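You operate a simulated robot arm through the tools that you are given. There is no shell and no other tool. Be economical: measure what you need, move in short steps, check, and stop when the job is done.

You run a simulated robot arm. Do the job below in one go: nothing can be reset, and whatever is moved stays where it is left.

## Task
Strap and connect the black battery, then check that the white lamp lights.
Fine: red key OFF before the clamps move; red clamp first, black last, one at a time; shut the lid; key OFF at the end.

It is judged by the outcome, as a careful person would: the job done as asked, and still so three seconds after it is handed in. It fails if anything else is knocked over, pushed out of place, dropped, spilled or broken. Lids that push on must go on centred and level and be pressed home; caps that screw on are set level and turned clockwise until they are tight.

## Robot
A 6-joint arm with a two-finger parallel gripper, fixed in place. Base frame: the origin is at the foot of the arm, x ahead of it, y to its left, z up. Lengths are in mm, angles in degrees, forces in N, time in s.
With the tool pointing down near the work surface it reaches from about 160 to 840 mm from the base axis. Its first joint turns from -166.0 to 166.0 degrees. Payload 3.91 kg.
The TCP is the grasp point between the finger pads, 30 mm short of the fingertips. In the tool frame z runs along the fingers and y along their closing line. The gripper opens to 110 mm. The fingers are 20 mm wide and 10 mm thick; the gripper's body (48 by 112 mm) begins 55 mm behind the TCP.
Orientation is told as [roll, pitch, yaw] about the base's x, y, z axes, in that order, counted from this pose: with the fingers straight down and closing along the base's y, the tool's x points along the base's -x, its y along +y and its z along -z.

## Interface
- The arm moves only by the tool arm_command. Its argument "motion" is a list of rows, each a list of 6 numbers: the shift along the tool's x, y, z in units of 250 mm (1.0 is 250 mm), then the turn, a rotation vector about the tool's x, y, z in units of 45 degrees (1.0 is 45 degrees). In form: [[dx, dy, dz, rx, ry, rz], ...]. A call has 1 to 8 rows; each row is the pose to reach, as a shift and turn from the pose commanded when the call began, along the tool's axes at that moment. "hand" is the finger opening in mm, from 0 to 110, set as the call begins (left out, the last holds). A call with a number of a shift or a turn outside -1 to 1 is refused whole. A row lasts 0.2 s, in which the tool goes at most 50 mm and 8.6 degrees; a call with a longer step from one row to the next is refused whole, and so is a gripper value outside its range. Where a pose cannot be reached the arm comes as near as it can. A force on the tool above 90 N (or 10 N above the force at the start of the call, whichever is more), or a blocked arm, ends the call early, and 0.2 s more pass. Each finger travels about 108 mm/s and halts on what it meets, pressing with about 22 N; the grip force reading is that of the motor and also rises with nothing between the fingers. The clock runs only during rows and for 0.2 s after the last one: add rows that repeat a pose to give the fingers time. The reply holds the time, the measured pose of the TCP, the force on the tool along the base axes, the opening and the grip force, in the units named above and with some noise, with the torque about the TCP (base axes, N m) and any sound that the robot's microphone picked up, and new pictures: "views" is both (left out), scene, wrist or none.
- Cameras (640 x 400 px; columns grow to the right, rows downward): "scene" is fixed at [400, 501.2, 1530.6]; the picture's right is [-0.89, -0.46, 0.00], its down [-0.31, 0.59, -0.74] and it looks along [0.35, -0.66, -0.67] (base axes); focal length 331 px, centre (320, 200). "wrist" rides on the gripper at [77, 7, -114] in the tool frame; the picture's right is [-0.09, 1.00, 0.00], its down [-0.80, -0.07, -0.59] and it looks along [-0.59, -0.05, 0.80] (tool axes); focal length 270 px, centre (320, 200). There is no depth. A picture from a camera that has moved, and an enlarged one, comes with that camera's place and axes in the base frame and with its lens.
- slide_trunk(by): slides the trunk up (or, below 0, down) by that many mm; the arm rides with it, the base frame stays. It gives what a move gives, with no picture.
- enlarge(camera, box): a new picture of the part [left, top, right, bottom] of that camera's present view, enlarged. It takes no simulated time.
- job_done(): hands the job in; it is judged then, once.

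Go step by step. Nothing tells you positions but the pictures and the camera data: compare them with the known pose of the tool, close in by small moves and look again before you grip or let go. The budget is 120 turns and 200 pictures, counting those below and the enlarged ones. Unless the task says otherwise, let go and move clear before handing in, and close with one line.

The tools are called after "Emit:" as a command line: name --pt "numbers of a row" for each row, then --argument value for the rest, lists and objects as JSON in quotes. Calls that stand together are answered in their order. arm_command: Moves the arm, as the interface text tells. Its arguments: {"type":"object","properties":{"motion":{"type":"array","items":{"type":"array","items":{"type":"number"}}},"hand":{"type":"number"},"views":{"type":"string","enum":["both","scene","wrist","none"]}},"required":["motion"]} The other tools are called the same way: slide_trunk (by) slides the trunk up or down; enlarge (camera, box) takes an enlarged picture of a part of a camera's view; job_done () hands the job in.

At the start:

```text
t: 0.0
position: [436.6, -34.8, 1219.5]
ee_rot: [0.0, -0.1, 0.0]
force: [0.3, 0.8, 0.3]
wrist_torque: [-0.01, -0.01, 0.0]
finger_gap: 109.9
finger_force: 0.1
trunk travel left (down, up): [-475.0, 65.0]
```

scene: 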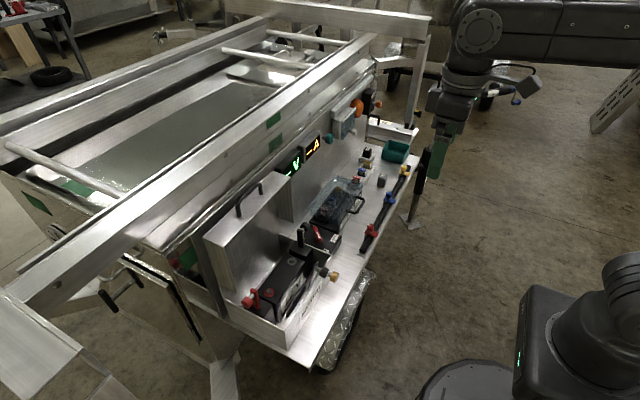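
wrist: 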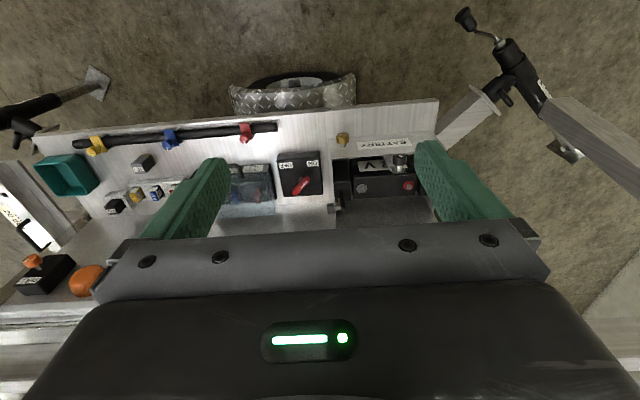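

I see a trailer shelf with a battery box, a red key switch, coloured cables and an electrical panel. I'll enlarge parts of it before moving.

Emit:
enlarge --camera "scene" --box '[200, 180, 360, 360]'

Emit:
enlarge --camera "scene" --box '[270, 80, 440, 250]'

Emit:
enlarge --camera "wrist" --box '[200, 90, 460, 250]'

Emit:
enlarge --camera "wrist" --box '[0, 100, 260, 320]'

```text
2.22 times, centred on (280, 270) of scene
camera zoom: at [400.0, 501.2, 1530.6], right [-0.89, -0.46, 0.0], down [-0.31, 0.59, -0.74], along [0.35, -0.66, -0.67], focal length 736 px, centre (409, 44)
```

zoom: 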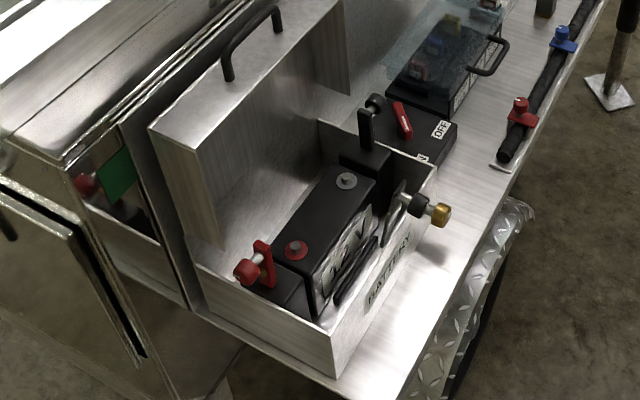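

```text
2.35 times, centred on (355, 165) of scene
camera zoom: at [400.0, 501.2, 1530.6], right [-0.89, -0.46, 0.0], down [-0.31, 0.59, -0.74], along [0.35, -0.66, -0.67], focal length 779 px, centre (238, 282)
```

zoom: 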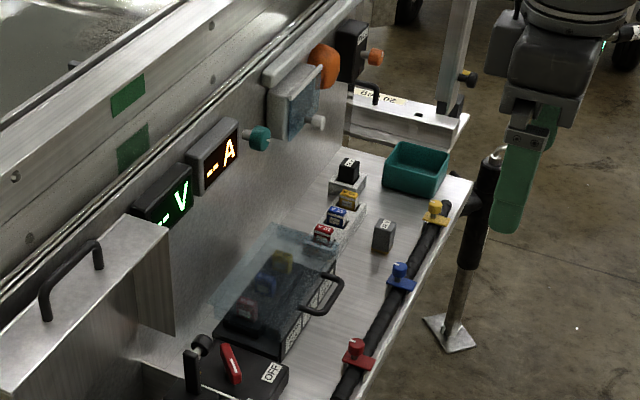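

```text
2.46 times, centred on (330, 170) of wrist
camera zoom: at [360.2, -27.4, 1332.7], right [0.09, 1.0, 0.0], down [0.8, -0.07, 0.59], along [0.59, -0.05, -0.8], focal length 665 px, centre (295, 274)
```

zoom: 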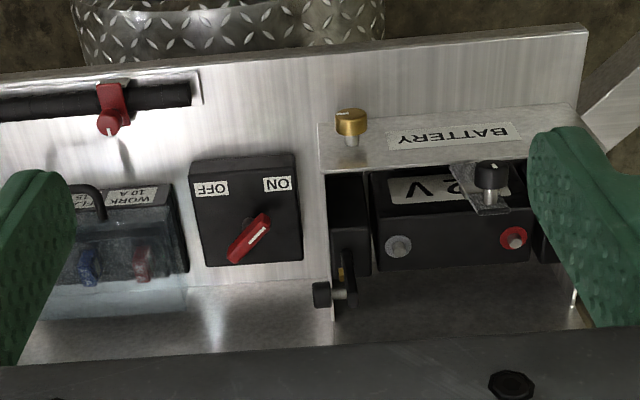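

```text
1.82 times, centred on (130, 210) of wrist
camera zoom: at [360.2, -27.4, 1332.7], right [0.09, 1.0, 0.0], down [0.8, -0.07, 0.59], along [0.59, -0.05, -0.8], focal length 491 px, centre (666, 182)
```

zoom: 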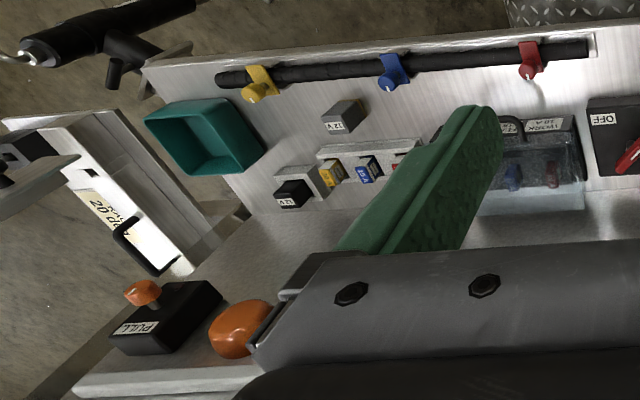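

The red key is at about (733, -106, 762), and the shelf's near edge is at about x=560. I'll lower the trunk to look from nearer.

Emit:
slide_trunk --by -200

Emit:
arm_command --pt "0 0 0 0 0 0" --views "both"

```text
t: 2.2
position: [436.4, -34.0, 1018.8]
ee_rot: [-0.1, 0.0, -0.1]
force: [0.0, 0.3, -0.4]
wrist_torque: [0.0, 0.01, 0.01]
finger_gap: 110.0
finger_force: 0.0
trunk travel left (down, up): [-275.0, 265.0]
```

```text
t: 2.6
position: [436.7, -33.7, 1019.3]
ee_rot: [0.0, 0.0, 0.0]
force: [0.0, -0.4, 0.8]
wrist_torque: [0.01, 0.02, 0.02]
finger_gap: 109.9
finger_force: 0.0
trunk travel left (down, up): [-275.0, 265.0]
camera wrist: at [360.2, -27.4, 1132.7], right [0.09, 1.0, 0.0], down [0.8, -0.07, 0.59], along [0.59, -0.05, -0.8], focal length 270 px, centre (320, 200)
```

scene: 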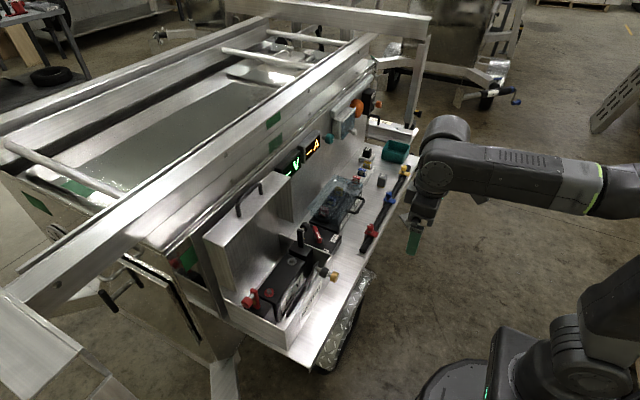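
wrist: 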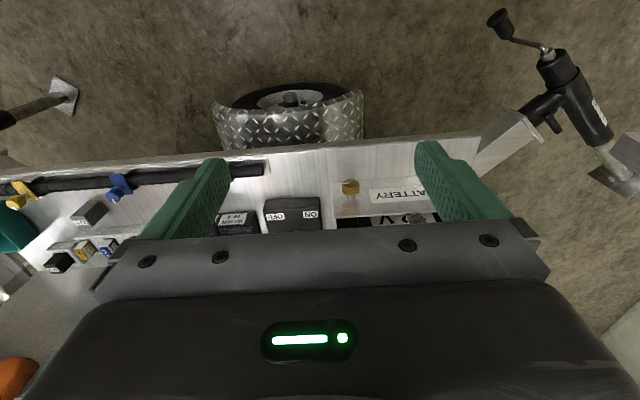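

I'll move the wrist camera closer to the battery box.

Emit:
arm_command --pt "-0.12 0.1 0 0 0 0" --pt "-0.24 0.2 0 0 0 0" --pt "-0.36 0.3 0 0 0 0" --pt "-0.48 0.4 0 0 0 0" --pt "-0.56 0.5 0 0 0 0" --pt "-0.56 0.5 0 0 0 0" --views "wrist"

Emit:
enlarge --camera "wrist" --box '[180, 80, 500, 250]'

Emit:
enlarge --camera "scene" --box '[220, 220, 350, 340]'

```text
t: 4.0
position: [576.8, 92.1, 1019.8]
ee_rot: [0.0, 0.0, 0.0]
force: [-0.4, 0.4, -0.3]
wrist_torque: [-0.04, 0.0, -0.01]
finger_gap: 110.0
finger_force: 0.0
trunk travel left (down, up): [-275.0, 265.0]
camera wrist: at [500.3, 98.7, 1133.8], right [0.09, 1.0, 0.0], down [0.8, -0.07, 0.59], along [0.59, -0.05, -0.8], focal length 270 px, centre (320, 200)
```

wrist: 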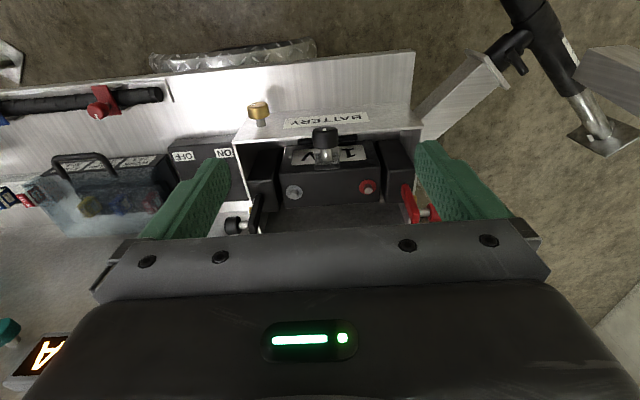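

```text
2.00 times, centred on (340, 165) of wrist
camera zoom: at [500.3, 98.7, 1133.8], right [0.09, 1.0, 0.0], down [0.8, -0.07, 0.59], along [0.59, -0.05, -0.8], focal length 541 px, centre (280, 270)
```

zoom: 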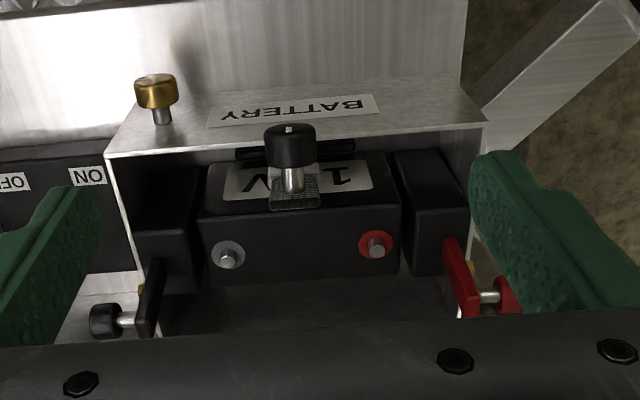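

```text
3.33 times, centred on (285, 280) of scene
camera zoom: at [400.0, 501.2, 1530.6], right [-0.89, -0.46, 0.0], down [-0.31, 0.59, -0.74], along [0.35, -0.66, -0.67], focal length 1103 px, centre (437, -67)
```

zoom: 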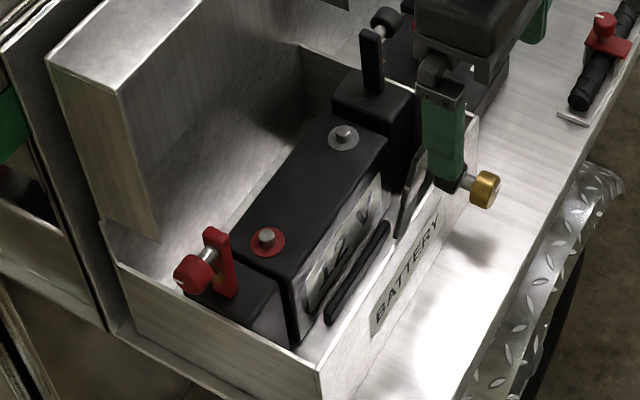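

Clamps and strap look like hinged arms that stand up and fold over. Next I'll zoom on the key, fuse box and panel.

Emit:
enlarge --camera "scene" --box '[290, 160, 370, 250]'

Emit:
enlarge --camera "scene" --box '[310, 80, 420, 180]'

Emit:
enlarge --camera "wrist" --box '[0, 100, 260, 260]'

```text
4.44 times, centred on (330, 205) of scene
camera zoom: at [400.0, 501.2, 1530.6], right [-0.89, -0.46, 0.0], down [-0.31, 0.59, -0.74], along [0.35, -0.66, -0.67], focal length 1471 px, centre (276, 178)
```

zoom: 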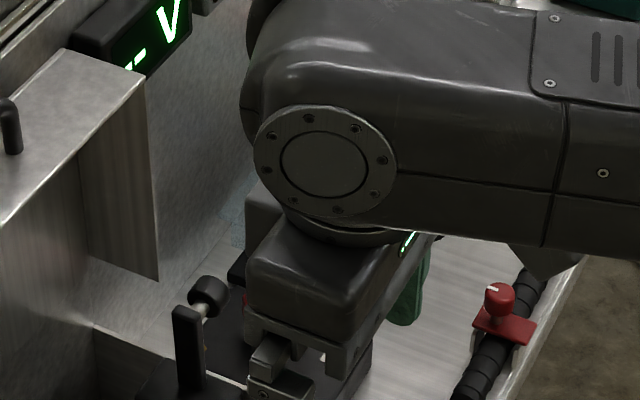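

```text
4.00 times, centred on (365, 130) of scene
camera zoom: at [400.0, 501.2, 1530.6], right [-0.89, -0.46, 0.0], down [-0.31, 0.59, -0.74], along [0.35, -0.66, -0.67], focal length 1324 px, centre (140, 480)
```

zoom: 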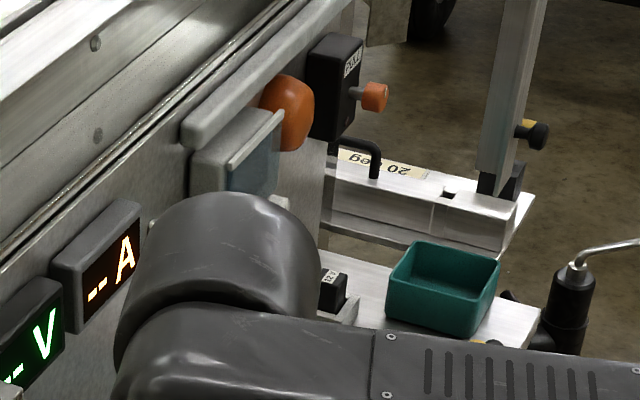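

```text
2.46 times, centred on (130, 180) of wrist
camera zoom: at [500.3, 98.7, 1133.8], right [0.09, 1.0, 0.0], down [0.8, -0.07, 0.59], along [0.59, -0.05, -0.8], focal length 665 px, centre (788, 249)
```

zoom: 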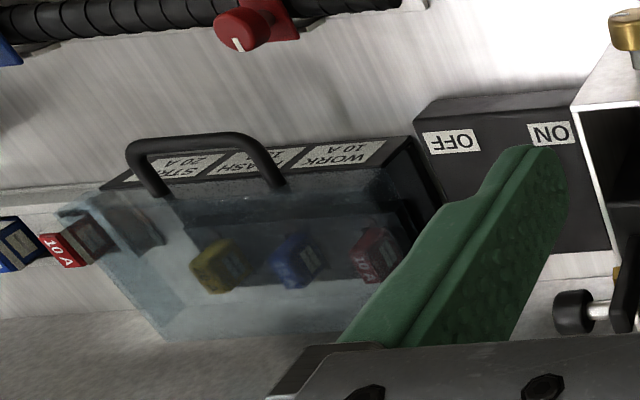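

Next I'll move back and pitch the wrist up to look at the wall panel with the lamps and meters.

Emit:
arm_command --pt "0.05 -0.14 0 0 -0.15 0" --pt "0.1 -0.28 0 0 -0.3 0" --pt "0.15 -0.42 0 0 -0.45 0" --pt "0.2 -0.56 0 0 -0.6 0" --pt "0.25 -0.7 0 0 -0.75 0" --pt "0.3 -0.84 0 0 -0.88 0" --pt "0.3 -0.95 0 0 -1.0 0" --pt "0.3 -0.95 0 0 -1.0 0" --views "wrist"

Emit:
enlarge --camera "scene" --box '[290, 170, 370, 250]'

```text
t: 5.8
position: [501.9, -148.3, 1019.5]
ee_rot: [0.0, -45.1, 0.0]
force: [-0.1, -0.3, -0.2]
wrist_torque: [0.01, 0.01, -0.02]
finger_gap: 110.1
finger_force: 0.1
trunk travel left (down, up): [-275.0, 265.0]
camera wrist: at [366.2, -142.0, 1045.2], right [0.06, 1.0, 0.06], down [0.14, -0.07, 0.99], along [0.99, -0.05, -0.15], focal length 270 px, centre (320, 200)
```

wrist: 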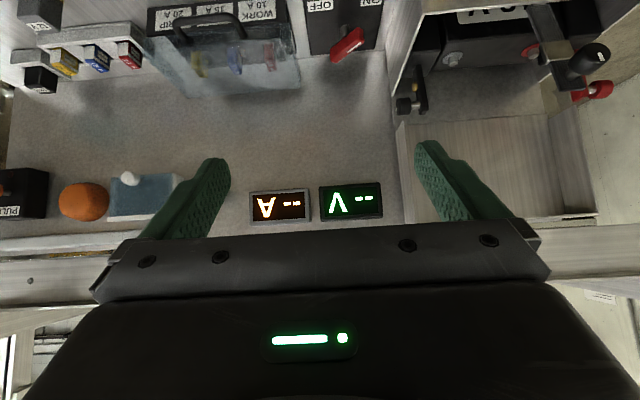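

```text
5.00 times, centred on (330, 210) of scene
camera zoom: at [400.0, 501.2, 1530.6], right [-0.89, -0.46, 0.0], down [-0.31, 0.59, -0.74], along [0.35, -0.66, -0.67], focal length 1655 px, centre (270, 150)
```

zoom: 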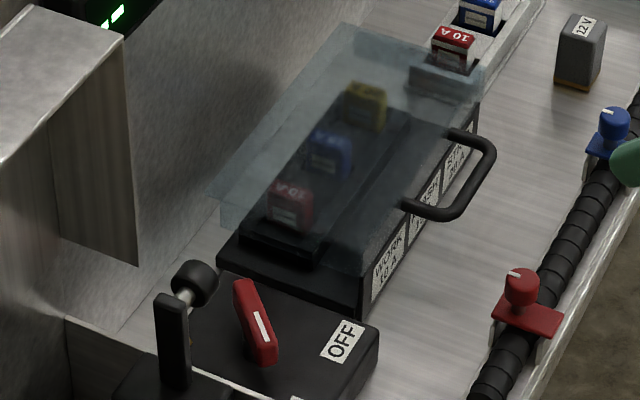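

The key's mark points at ON, so it has to go OFF first. I'll zoom on this view.

Emit:
enlarge --camera "wrist" --box '[0, 130, 240, 250]'

Emit:
enlarge --camera "wrist" --box '[280, 0, 640, 230]'

Emit:
enlarge --camera "scene" --box '[225, 220, 355, 320]'

```text
2.67 times, centred on (120, 190) of wrist
camera zoom: at [366.2, -142.0, 1045.2], right [0.06, 1.0, 0.06], down [0.14, -0.07, 0.99], along [0.99, -0.05, -0.15], focal length 721 px, centre (853, 227)
```

zoom: 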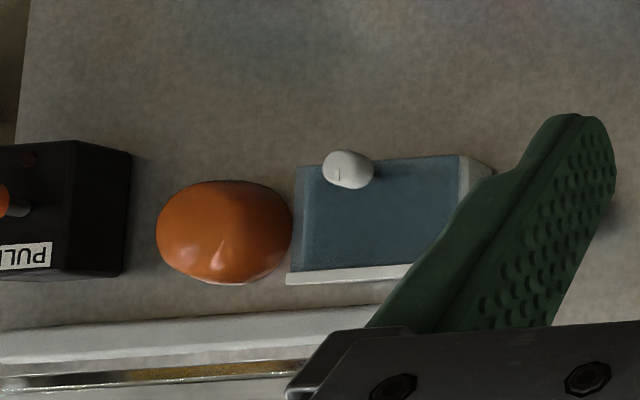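

```text
1.74 times, centred on (460, 115) of wrist
camera zoom: at [366.2, -142.0, 1045.2], right [0.06, 1.0, 0.06], down [0.14, -0.07, 0.99], along [0.99, -0.05, -0.15], focal length 470 px, centre (76, 348)
```

zoom: 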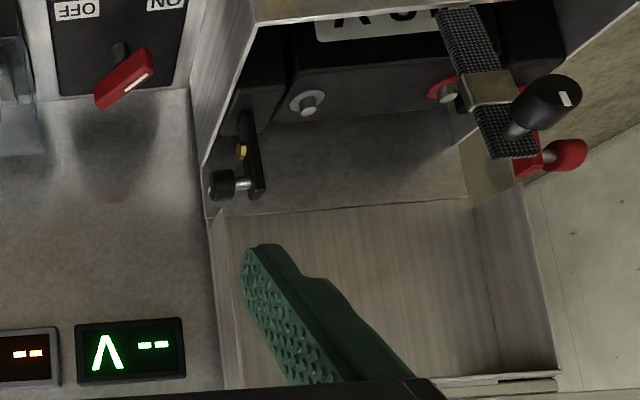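

```text
4.00 times, centred on (290, 270) of scene
camera zoom: at [400.0, 501.2, 1530.6], right [-0.89, -0.46, 0.0], down [-0.31, 0.59, -0.74], along [0.35, -0.66, -0.67], focal length 1324 px, centre (440, -80)
```

zoom: 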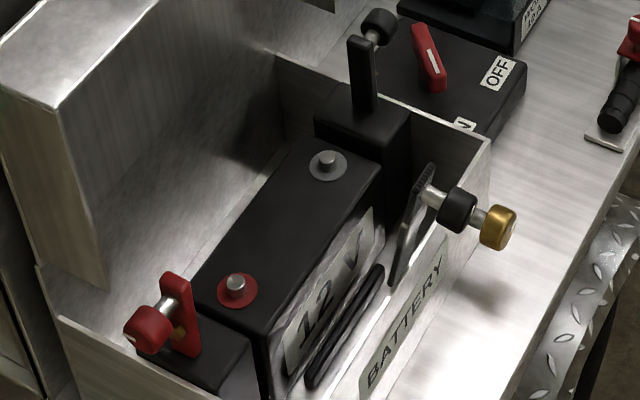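

White button, teal and orange lamps are on the wall, and the strap is webbing with a buckle. The key is at (733, -105, 762), pointing ON. I'll level the tool and yaw it 90° so I can push the key's tip towards OFF with closed fingers, leaning clear of the black clamp knob.

Emit:
arm_command --pt "0 0 0 0 0.17 0" --pt "0 0 0 0 0.34 0" --pt "0 0 0 0 0.51 0" --pt "0 0 0 0 0.68 0" --pt "0 0 0 0 0.85 0" --pt "0 0 0 0 1.0 0" --views "none" --hand 0

Emit:
arm_command --pt "-0.15 0 0 0 0 -0.17" --pt "-0.3 0 0 0 0 -0.34" --pt "-0.45 0 0 0 0 -0.51" --pt "-0.6 0 0 0 0 -0.68" --pt "-0.7 0 0 0 0 -0.85" --pt "-0.8 0 0 0 0 -1.0" --views "none"

Emit:
arm_command --pt "0 0 0 0 0 -0.17" --pt "0 0 0 0 0 -0.34" --pt "0 0 0 0 0 -0.51" --pt "0 0 0 0 0 -0.68" --pt "0 0 0 0 0 -0.85" --pt "0 0 0 0 0 -1.0" --pt "0 0 0 0 0 -1.0" --views "wrist"

```text
t: 7.2
position: [501.7, -147.2, 1018.6]
ee_rot: [-0.1, 0.1, 0.0]
force: [0.2, 0.5, 0.6]
wrist_torque: [0.05, -0.03, 0.03]
finger_gap: 0.0
finger_force: 21.8
trunk travel left (down, up): [-275.0, 265.0]
```

```text
t: 8.6
position: [702.5, -146.9, 1019.9]
ee_rot: [0.0, -0.1, 45.2]
force: [-0.2, 0.7, 0.2]
wrist_torque: [0.02, -0.02, 0.03]
finger_gap: 0.1
finger_force: 21.9
trunk travel left (down, up): [-275.0, 265.0]
```

```text
t: 10.2
position: [701.9, -146.2, 1017.1]
ee_rot: [-0.1, 0.1, 90.0]
force: [-0.1, 1.4, -0.9]
wrist_torque: [0.01, 0.01, 0.01]
finger_gap: 0.0
finger_force: 22.7
trunk travel left (down, up): [-275.0, 265.0]
camera wrist: at [695.1, -224.0, 1132.6], right [-1.0, 0.09, 0.0], down [0.07, 0.8, 0.59], along [0.05, 0.59, -0.8], focal length 270 px, centre (320, 200)
```

wrist: 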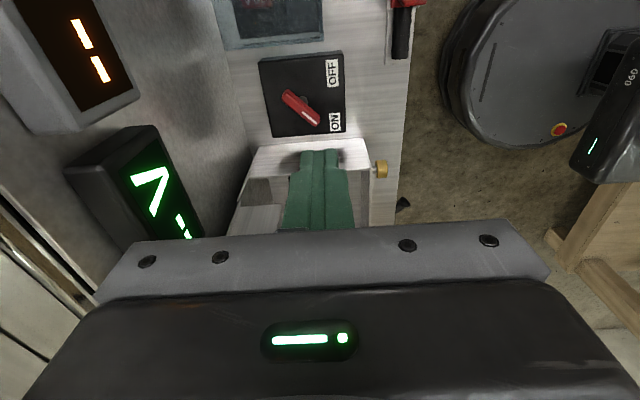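

Emit:
enlarge --camera "wrist" --box '[220, 30, 420, 160]'

```text
3.08 times, centred on (320, 95) of wrist
camera zoom: at [695.1, -224.0, 1132.6], right [-1.0, 0.09, 0.0], down [0.07, 0.8, 0.59], along [0.05, 0.59, -0.8], focal length 832 px, centre (320, 523)
```

zoom: 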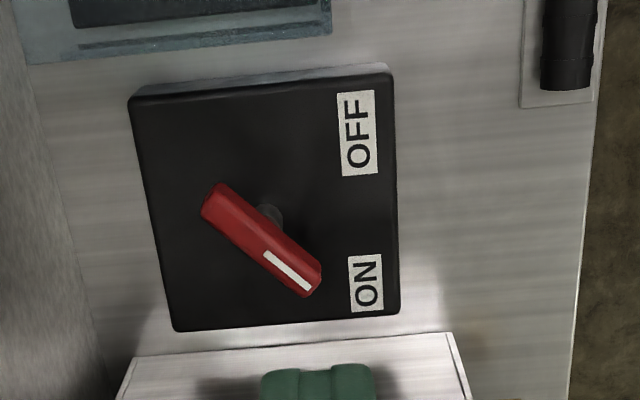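

The key's pivot is at about (727, -114), its box top at about z=745, and its tip at about (711, -95). I'll lean the tool 20° and come down on the +y side of the tip.

Emit:
arm_command --pt "-0.05 0 0.12 0 -0.15 0" --pt "-0.12 -0.01 0.25 0 -0.3 0" --pt "-0.2 -0.02 0.38 0 -0.444 0" --pt "-0.272 -0.02 0.5 0 -0.444 0" --pt "-0.272 -0.02 0.64 0 -0.444 0" --pt "-0.272 -0.02 0.76 0 -0.444 0" --pt "-0.272 -0.02 0.76 0 -0.444 0" --views "both"

Emit:
enlarge --camera "wrist" --box '[220, 60, 420, 260]'

Emit:
enlarge --camera "scene" --box '[270, 180, 370, 260]'

```text
t: 11.8
position: [706.5, -77.8, 826.0]
ee_rot: [-0.1, -19.9, 89.8]
force: [-0.4, 1.0, 0.1]
wrist_torque: [0.0, 0.01, 0.03]
finger_gap: 0.2
finger_force: 21.9
trunk travel left (down, up): [-275.0, 265.0]
camera wrist: at [700.4, -189.6, 907.1], right [-1.0, 0.08, 0.03], down [0.07, 0.55, 0.83], along [0.05, 0.83, -0.55], focal length 270 px, centre (320, 200)
```

scene: 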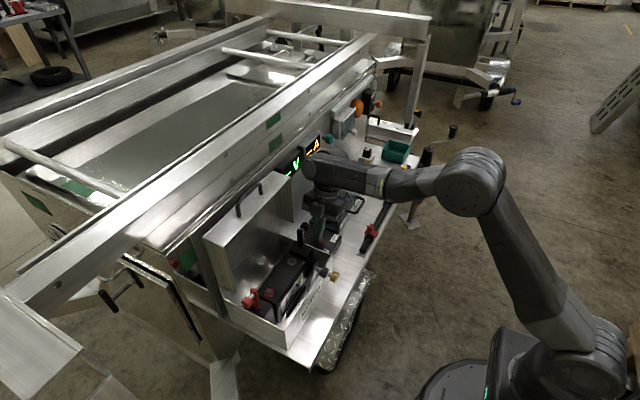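
wrist: 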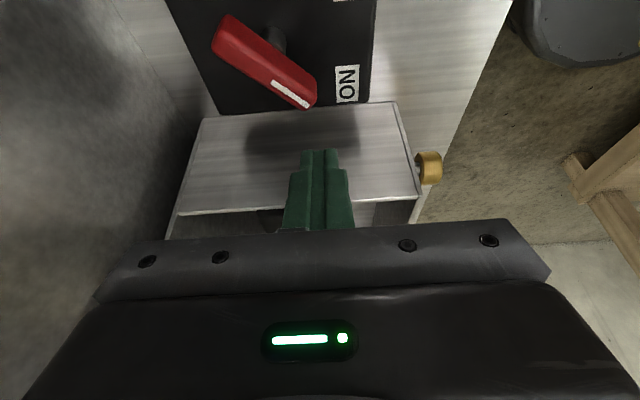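

```text
2.00 times, centred on (320, 160) of wrist
camera zoom: at [700.4, -189.6, 907.1], right [-1.0, 0.08, 0.03], down [0.07, 0.55, 0.83], along [0.05, 0.83, -0.55], focal length 541 px, centre (320, 280)
```

zoom: 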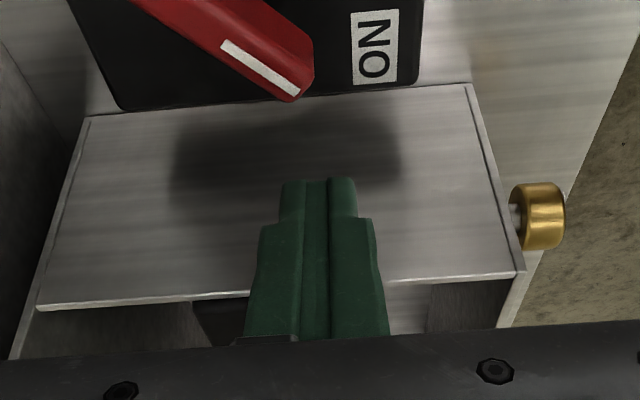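

```text
5.00 times, centred on (320, 220) of scene
camera zoom: at [400.0, 501.2, 1530.6], right [-0.89, -0.46, 0.0], down [-0.31, 0.59, -0.74], along [0.35, -0.66, -0.67], focal length 1655 px, centre (320, 100)
```

zoom: 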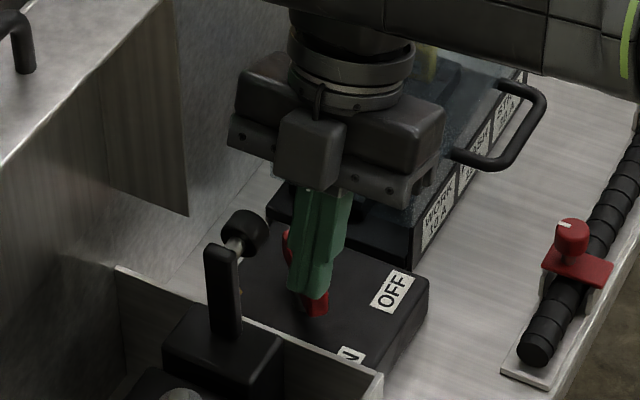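

The key's top is at about z=780. I'll lower the fingertip to about z=762 beside it.

Emit:
arm_command --pt "0.025 0 0.068 0 0 0" --pt "0.049 0 0.135 0 0 0" --pt "0.049 0 0.135 0 0 0" --views "wrist"

```text
t: 12.6
position: [706.8, -77.6, 790.2]
ee_rot: [0.0, -20.1, 89.8]
force: [0.5, 0.8, -0.8]
wrist_torque: [0.0, -0.07, 0.0]
finger_gap: 0.1
finger_force: 21.8
trunk travel left (down, up): [-275.0, 265.0]
camera wrist: at [700.3, -188.8, 872.2], right [-1.0, 0.08, 0.03], down [0.07, 0.55, 0.83], along [0.05, 0.83, -0.55], focal length 270 px, centre (320, 200)
```

wrist: 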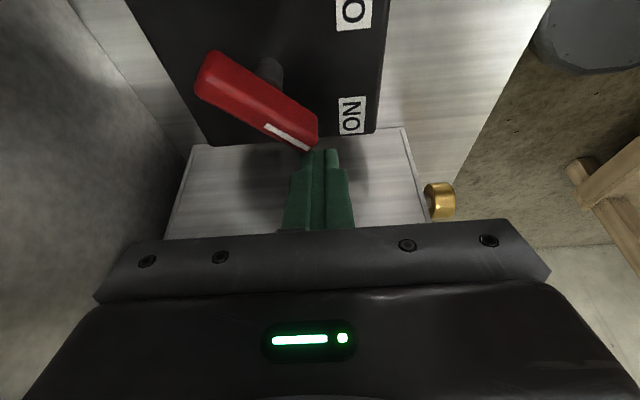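

The fingertip is right behind the key's tip, so I'll sweep it towards OFF.

Emit:
arm_command --pt "0.027 0.002 -0.01 0 0 0" --pt "0.053 0.004 -0.019 0 0 0" --pt "0.076 0.006 -0.027 0 0 0" --pt "0.098 0.008 -0.035 0 0 0" --pt "0.116 0.014 -0.042 0 0 0" --pt "0.135 0.02 -0.049 0 0 0" --pt "0.166 0.028 -0.06 0 0 0" --pt "0.166 0.028 -0.06 0 0 0" --views "wrist"

Emit:
enlarge --camera "wrist" --box '[180, 0, 440, 190]'

```text
t: 14.4
position: [699.2, -117.6, 793.8]
ee_rot: [-0.1, -20.2, 90.2]
force: [-0.3, 35.9, 4.9]
wrist_torque: [0.66, -0.05, 0.29]
finger_gap: 0.0
finger_force: 21.8
trunk travel left (down, up): [-275.0, 265.0]
camera wrist: at [693.5, -229.2, 873.8], right [-1.0, 0.08, 0.03], down [0.07, 0.55, 0.83], along [0.05, 0.83, -0.55], focal length 270 px, centre (320, 200)
```

wrist: 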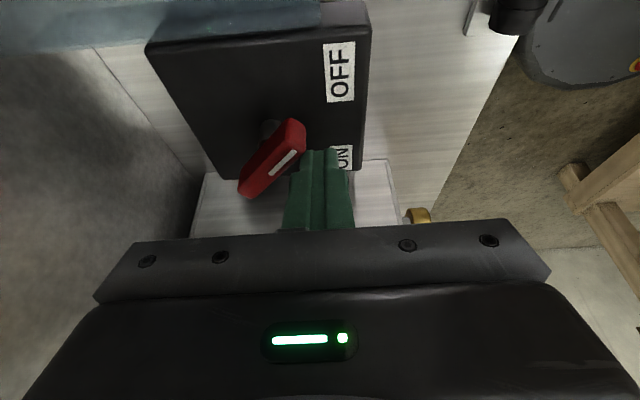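

```text
2.11 times, centred on (310, 95) of wrist
camera zoom: at [693.5, -229.2, 873.8], right [-1.0, 0.08, 0.03], down [0.07, 0.55, 0.83], along [0.05, 0.83, -0.55], focal length 569 px, centre (341, 421)
```

zoom: 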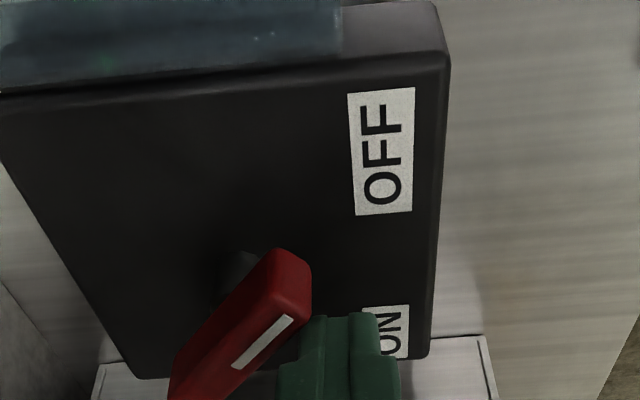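

The key now points to OFF and met a firm stop. I'll back off, rise and return to level at yaw 0 in front of the battery box to look at the strap.

Emit:
arm_command --pt "-0.03 0 0.011 0 0 0" --pt "-0.1 0 -0.18 0 0 0" --pt "-0.167 0 -0.365 0 0 0" --pt "-0.2 0 -0.5 0 0.15 0" --pt "-0.24 0 -0.65 0 0.3 0" --pt "-0.24 0 -0.75 0 0.444 0" --views "wrist"

Emit:
enlarge --camera "scene" --box '[295, 200, 365, 260]'

```text
refused: row 2 steps farther than a row can; nothing moved
```

```text
6.67 times, centred on (330, 230) of scene
camera zoom: at [400.0, 501.2, 1530.6], right [-0.89, -0.46, 0.0], down [-0.31, 0.59, -0.74], along [0.35, -0.66, -0.67], focal length 2207 px, centre (253, 0)
```

zoom: 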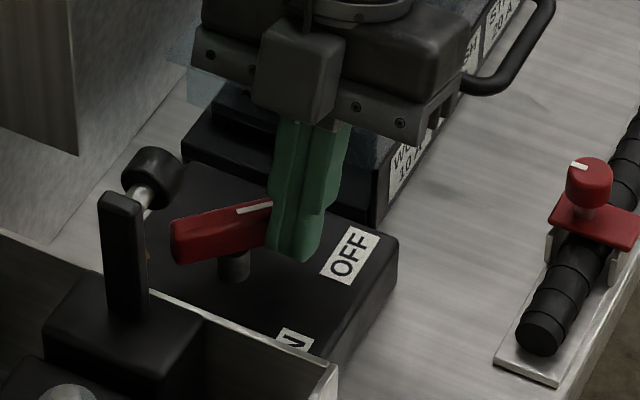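

Emit:
arm_command --pt "-0.03 0 0.011 0 0 0" --pt "-0.08 0 -0.13 0 0 0" --pt "-0.13 0 -0.28 0 0 0" --pt "-0.18 0 -0.42 0 0.15 0" --pt "-0.22 0 -0.57 0 0.3 0" --pt "-0.24 0 -0.7 0 0.444 0" --views "wrist"

Emit:
enlarge --camera "scene" --box '[295, 200, 365, 260]'

```text
t: 15.8
position: [701.3, -125.2, 977.5]
ee_rot: [0.0, 0.1, 89.9]
force: [0.6, 0.2, 0.3]
wrist_torque: [-0.02, 0.0, 0.03]
finger_gap: 0.0
finger_force: 21.8
trunk travel left (down, up): [-275.0, 265.0]
camera wrist: at [694.4, -201.8, 1091.4], right [-1.0, 0.09, 0.0], down [0.07, 0.8, 0.59], along [0.05, 0.59, -0.81], focal length 270 px, centre (320, 200)
```

wrist: 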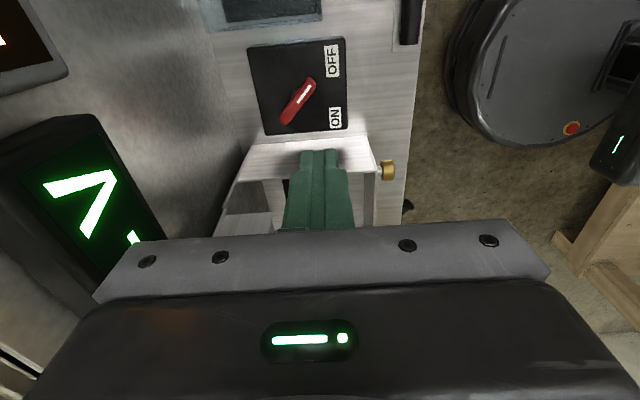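

```text
6.67 times, centred on (330, 230) of scene
camera zoom: at [400.0, 501.2, 1530.6], right [-0.89, -0.46, 0.0], down [-0.31, 0.59, -0.74], along [0.35, -0.66, -0.67], focal length 2207 px, centre (253, 0)
```

zoom: 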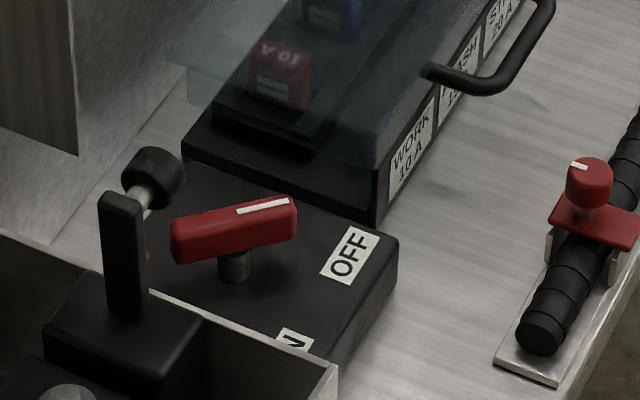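

Key OFF is confirmed. Now I'll go to a viewpoint in front of the battery box.

Emit:
arm_command --pt "-0.07 0.07 0 0 0 0.17" --pt "-0.14 0.14 0 0 0 0.34" --pt "-0.21 0.21 0 0 0 0.51" --pt "-0.28 0.28 0 0 0 0.68" --pt "-0.34 0.34 0 0 0 0.85" --pt "-0.4 0.4 0 0 0 1.0" --views "none"

Emit:
arm_command --pt "-0.02 0.1 0 0 0 0.17" --pt "-0.04 0.2 0 0 0 0.34" --pt "-0.07 0.3 0 0 0 0.51" --pt "-0.1 0.4 0 0 0 0.68" --pt "-0.12 0.48 0 0 0 0.85" --pt "-0.14 0.54 0 0 0 1.0" --pt "-0.14 0.54 0 0 0 1.0" --views "wrist" --hand 60

Emit:
enlarge --camera "wrist" --box '[200, 80, 440, 240]'

Emit:
enlarge --camera "scene" --box '[270, 230, 360, 320]'

```text
t: 17.2
position: [600.4, -24.7, 977.2]
ee_rot: [0.1, 0.0, 44.9]
force: [-0.2, 0.1, -0.6]
wrist_torque: [-0.01, 0.05, 0.02]
finger_gap: 0.1
finger_force: 22.1
trunk travel left (down, up): [-275.0, 265.0]
```

```text
t: 18.8
position: [530.0, 94.8, 976.3]
ee_rot: [0.0, 0.1, 0.0]
force: [0.3, -0.8, -0.7]
wrist_torque: [0.02, 0.02, -0.03]
finger_gap: 60.1
finger_force: 0.0
trunk travel left (down, up): [-275.0, 265.0]
camera wrist: at [453.7, 101.2, 1090.7], right [0.09, 1.0, 0.0], down [0.8, -0.07, 0.59], along [0.59, -0.05, -0.8], focal length 270 px, centre (320, 200)
```

wrist: 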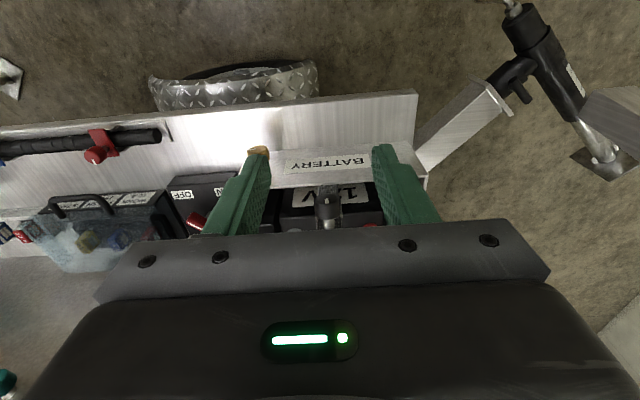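

```text
2.50 times, centred on (320, 160) of wrist
camera zoom: at [453.7, 101.2, 1090.7], right [0.09, 1.0, 0.0], down [0.8, -0.07, 0.59], along [0.59, -0.05, -0.8], focal length 676 px, centre (320, 300)
```

zoom: 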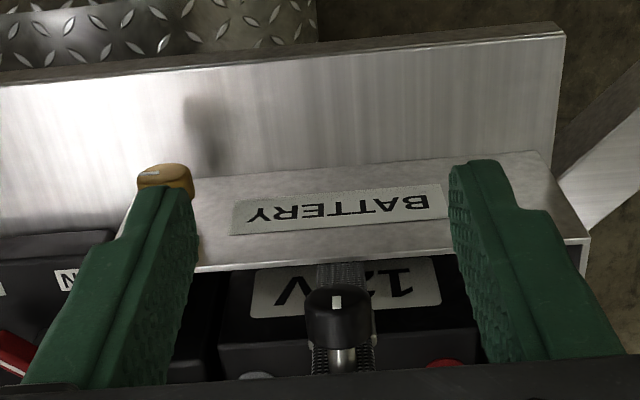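

```text
4.44 times, centred on (315, 275) of scene
camera zoom: at [400.0, 501.2, 1530.6], right [-0.89, -0.46, 0.0], down [-0.31, 0.59, -0.74], along [0.35, -0.66, -0.67], focal length 1471 px, centre (342, -133)
```

zoom: 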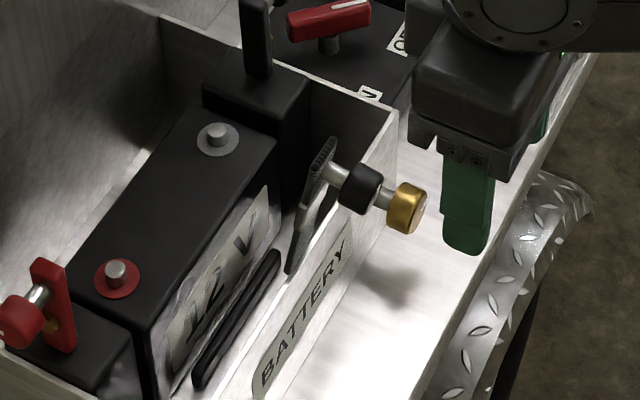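

The strap's knob is at about (605, 94, 899), pointing towards the robot. I'll lean the tool 35° with fingers open to approach it.

Emit:
arm_command --pt "-0.02 0 0 0 -0.16 0" --pt "-0.04 0 0 0 -0.32 0" --pt "-0.06 0 -0.01 0 -0.48 0" --pt "-0.072 0 -0.02 0 -0.64 0" --pt "-0.072 0 -0.02 0 -0.778 0" --pt "-0.072 0 -0.02 0 -0.778 0" --views "wrist"

Emit:
enlarge --camera "wrist" --box '[200, 60, 440, 240]'

```text
t: 20.2
position: [549.0, 95.0, 982.8]
ee_rot: [0.0, -35.2, -0.1]
force: [0.1, -0.1, 0.0]
wrist_torque: [-0.01, 0.02, 0.01]
finger_gap: 60.0
finger_force: 0.1
trunk travel left (down, up): [-275.0, 265.0]
camera wrist: at [419.0, 100.7, 1031.3], right [0.07, 1.0, 0.05], down [0.31, -0.07, 0.95], along [0.95, -0.05, -0.32], focal length 270 px, centre (320, 200)
```

wrist: 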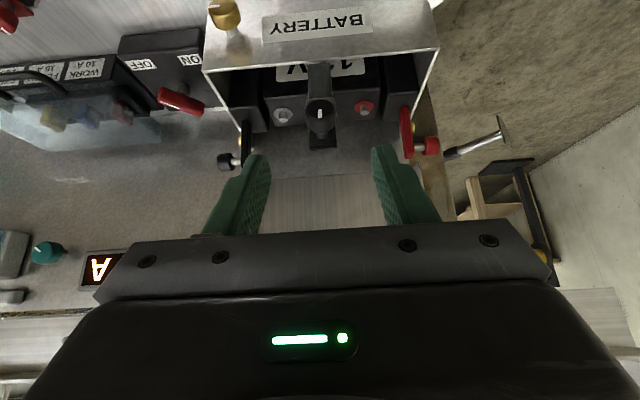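

```text
2.22 times, centred on (320, 150) of wrist
camera zoom: at [419.0, 100.7, 1031.3], right [0.07, 1.0, 0.05], down [0.31, -0.07, 0.95], along [0.95, -0.05, -0.32], focal length 601 px, centre (320, 311)
```

zoom: 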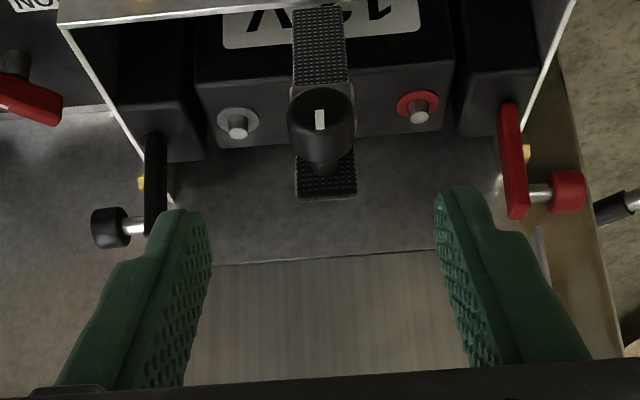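

Emit:
arm_command --pt "0 0 0.16 0 0 0" --pt "0 0 0.31 0 0 0" --pt "0 0 0.31 0 0 0" --views "both"

Emit:
enlarge --camera "scene" --box '[290, 210, 380, 290]'

```text
t: 21.0
position: [590.6, 93.1, 918.6]
ee_rot: [0.0, -35.0, 0.0]
force: [0.1, 1.2, 0.1]
wrist_torque: [0.02, -0.01, 0.0]
finger_gap: 59.9
finger_force: 0.1
trunk travel left (down, up): [-275.0, 265.0]
camera wrist: at [463.7, 99.7, 967.5], right [0.07, 1.0, 0.05], down [0.31, -0.07, 0.95], along [0.95, -0.05, -0.32], focal length 270 px, centre (320, 200)
```

scene: 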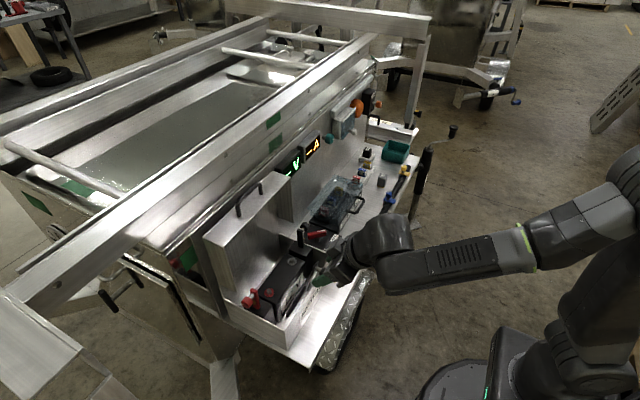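
wrist: 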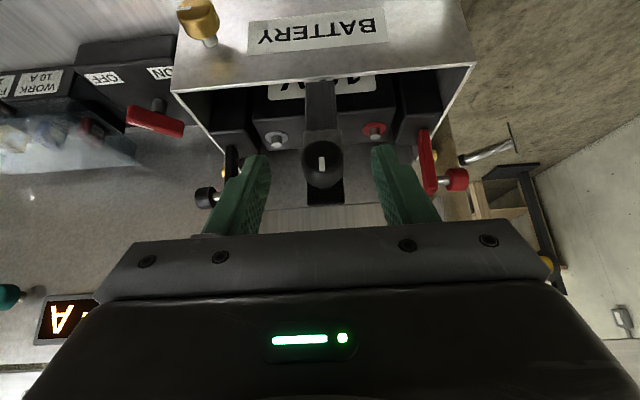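

```text
5.00 times, centred on (335, 250) of scene
camera zoom: at [400.0, 501.2, 1530.6], right [-0.89, -0.46, 0.0], down [-0.31, 0.59, -0.74], along [0.35, -0.66, -0.67], focal length 1655 px, centre (245, -50)
```

zoom: 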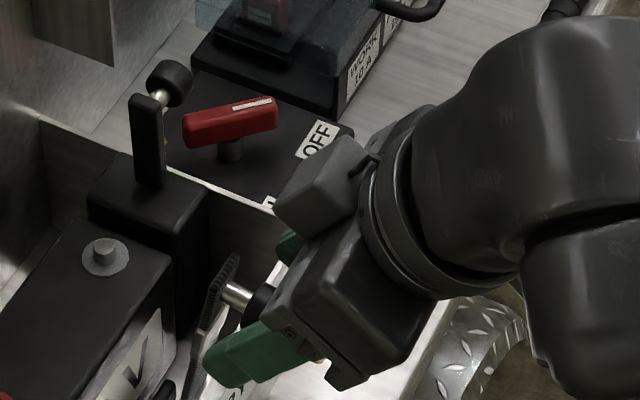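

The fingers straddle the knob. I'll close on it.

Emit:
arm_command --pt "0 0.003 0 0 0 0" --pt "0 0.003 0 0 0 0" --pt "0 0.003 0 0 0 0" --hand 10 --views "wrist"

```text
t: 21.8
position: [592.4, 94.1, 918.9]
ee_rot: [-0.1, -35.0, 0.0]
force: [-0.1, 5.6, -2.5]
wrist_torque: [0.13, 0.11, 0.07]
finger_gap: 22.7
finger_force: 44.7
trunk travel left (down, up): [-275.0, 265.0]
camera wrist: at [463.3, 101.3, 968.0], right [0.07, 1.0, 0.05], down [0.32, -0.07, 0.95], along [0.95, -0.05, -0.32], focal length 270 px, centre (320, 200)
```

wrist: 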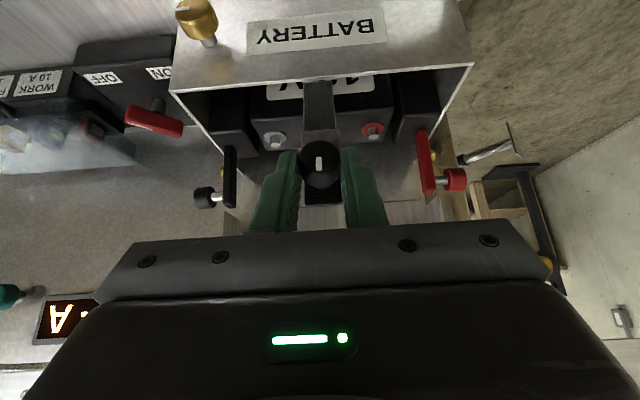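

I have the knob at a 22.7 mm grip. I'll start the arc about the estimated hinge, watching the force.

Emit:
arm_command --pt "-0.041 0 0.012 0 0 0" --pt "-0.082 0 0.026 0 0 0" --pt "-0.12 0 0.045 0 0 0" --pt "-0.155 0 0.065 0 0 0" --pt "-0.155 0 0.065 0 0 0" --views "both"

Emit:
enlarge --camera "scene" --box '[270, 220, 360, 300]'

```text
t: 23.0
position: [632.7, 95.6, 926.1]
ee_rot: [-0.2, -34.7, 0.0]
force: [-10.4, 4.9, -26.0]
wrist_torque: [0.09, 1.55, 0.07]
finger_gap: 23.4
finger_force: 44.9
trunk travel left (down, up): [-275.0, 265.0]
camera wrist: at [504.9, 101.5, 976.1], right [0.07, 1.0, 0.05], down [0.32, -0.07, 0.94], along [0.94, -0.05, -0.32], focal length 270 px, centre (320, 200)
```

scene: 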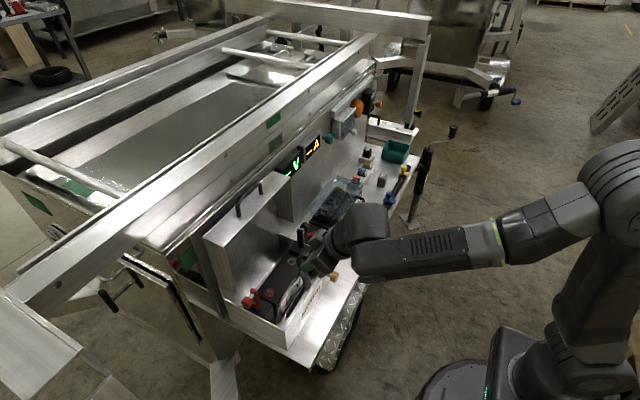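
wrist: 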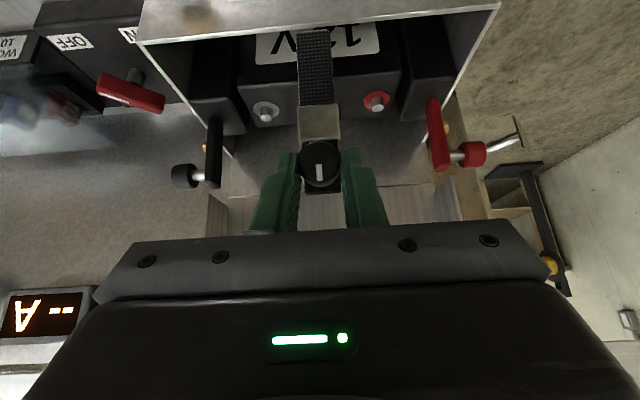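

```text
5.00 times, centred on (315, 260) of scene
camera zoom: at [400.0, 501.2, 1530.6], right [-0.89, -0.46, 0.0], down [-0.31, 0.59, -0.74], along [0.35, -0.66, -0.67], focal length 1655 px, centre (345, -100)
```

zoom: 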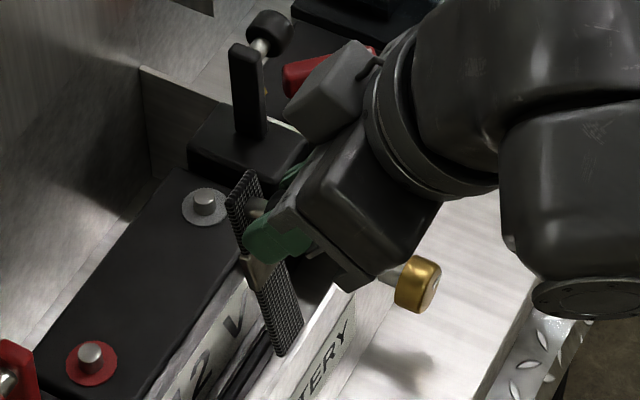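

The strap is now about upright and resists lift, so the real arc is lower than I commanded. I'll continue over the top with a slight downward bias.

Emit:
arm_command --pt "-0.03 0 0.032 0 0 0" --pt "-0.059 0 0.063 0 0 0" --pt "-0.086 0 0.095 0 0 0" --pt "-0.112 0 0.129 0 0 0" --pt "-0.112 0 0.129 0 0 0" --views "wrist"

Emit:
enlarge --camera "scene" --box '[260, 220, 350, 300]'

```text
t: 24.2
position: [673.2, 94.2, 918.8]
ee_rot: [0.0, -35.0, 0.0]
force: [-13.9, -0.9, -8.5]
wrist_torque: [-0.08, 1.25, 0.0]
finger_gap: 23.0
finger_force: 45.5
trunk travel left (down, up): [-275.0, 265.0]
camera wrist: at [545.5, 101.4, 967.0], right [0.07, 1.0, 0.05], down [0.31, -0.07, 0.95], along [0.95, -0.05, -0.32], focal length 270 px, centre (320, 200)
```

wrist: 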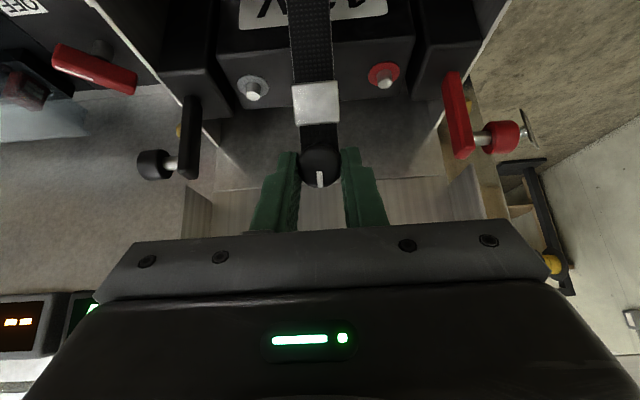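

```text
5.00 times, centred on (305, 260) of scene
camera zoom: at [400.0, 501.2, 1530.6], right [-0.89, -0.46, 0.0], down [-0.31, 0.59, -0.74], along [0.35, -0.66, -0.67], focal length 1655 px, centre (395, -100)
```

zoom: 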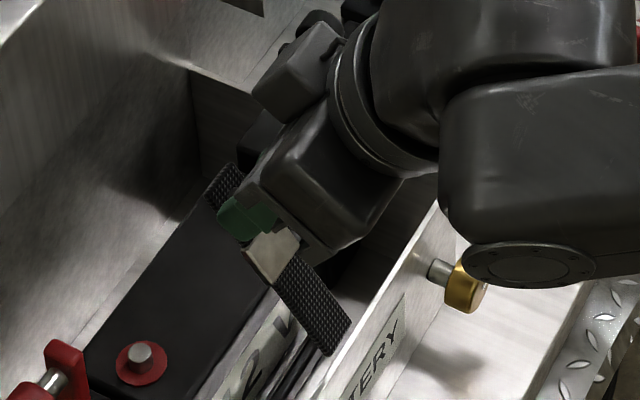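

Emit:
arm_command --pt "-0.038 0 0.071 0 0 0" --pt "-0.067 0 0.148 0 0 0" --pt "-0.081 0 0.228 0 0 0" --pt "-0.081 0 0.228 0 0 0" --views "wrist"

Emit:
enlarge --camera "scene" --box '[250, 220, 340, 300]'

```text
t: 25.2
position: [720.6, 94.8, 881.6]
ee_rot: [0.0, -35.0, 0.0]
force: [-25.9, -0.6, -8.4]
wrist_torque: [0.0, 1.33, -0.01]
finger_gap: 22.9
finger_force: 45.1
trunk travel left (down, up): [-275.0, 265.0]
camera wrist: at [593.2, 101.4, 930.8], right [0.07, 1.0, 0.05], down [0.32, -0.07, 0.95], along [0.95, -0.05, -0.32], focal length 270 px, centre (320, 200)
```

wrist: 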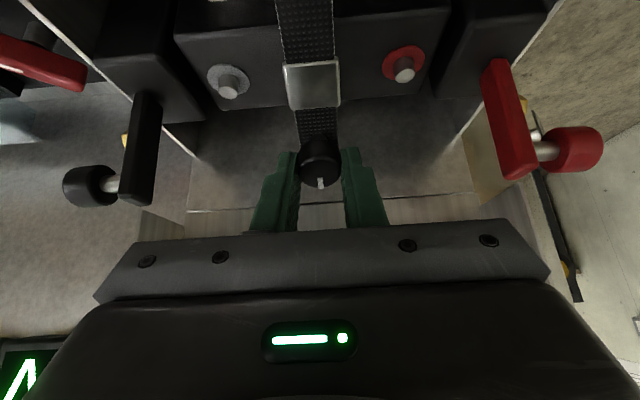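

```text
5.00 times, centred on (295, 260) of scene
camera zoom: at [400.0, 501.2, 1530.6], right [-0.89, -0.46, 0.0], down [-0.31, 0.59, -0.74], along [0.35, -0.66, -0.67], focal length 1655 px, centre (445, -100)
```

zoom: 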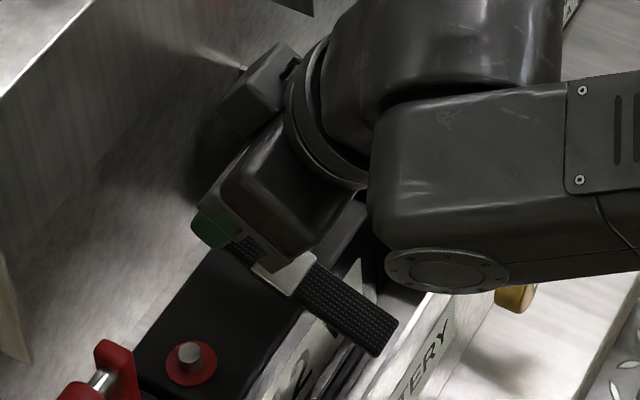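

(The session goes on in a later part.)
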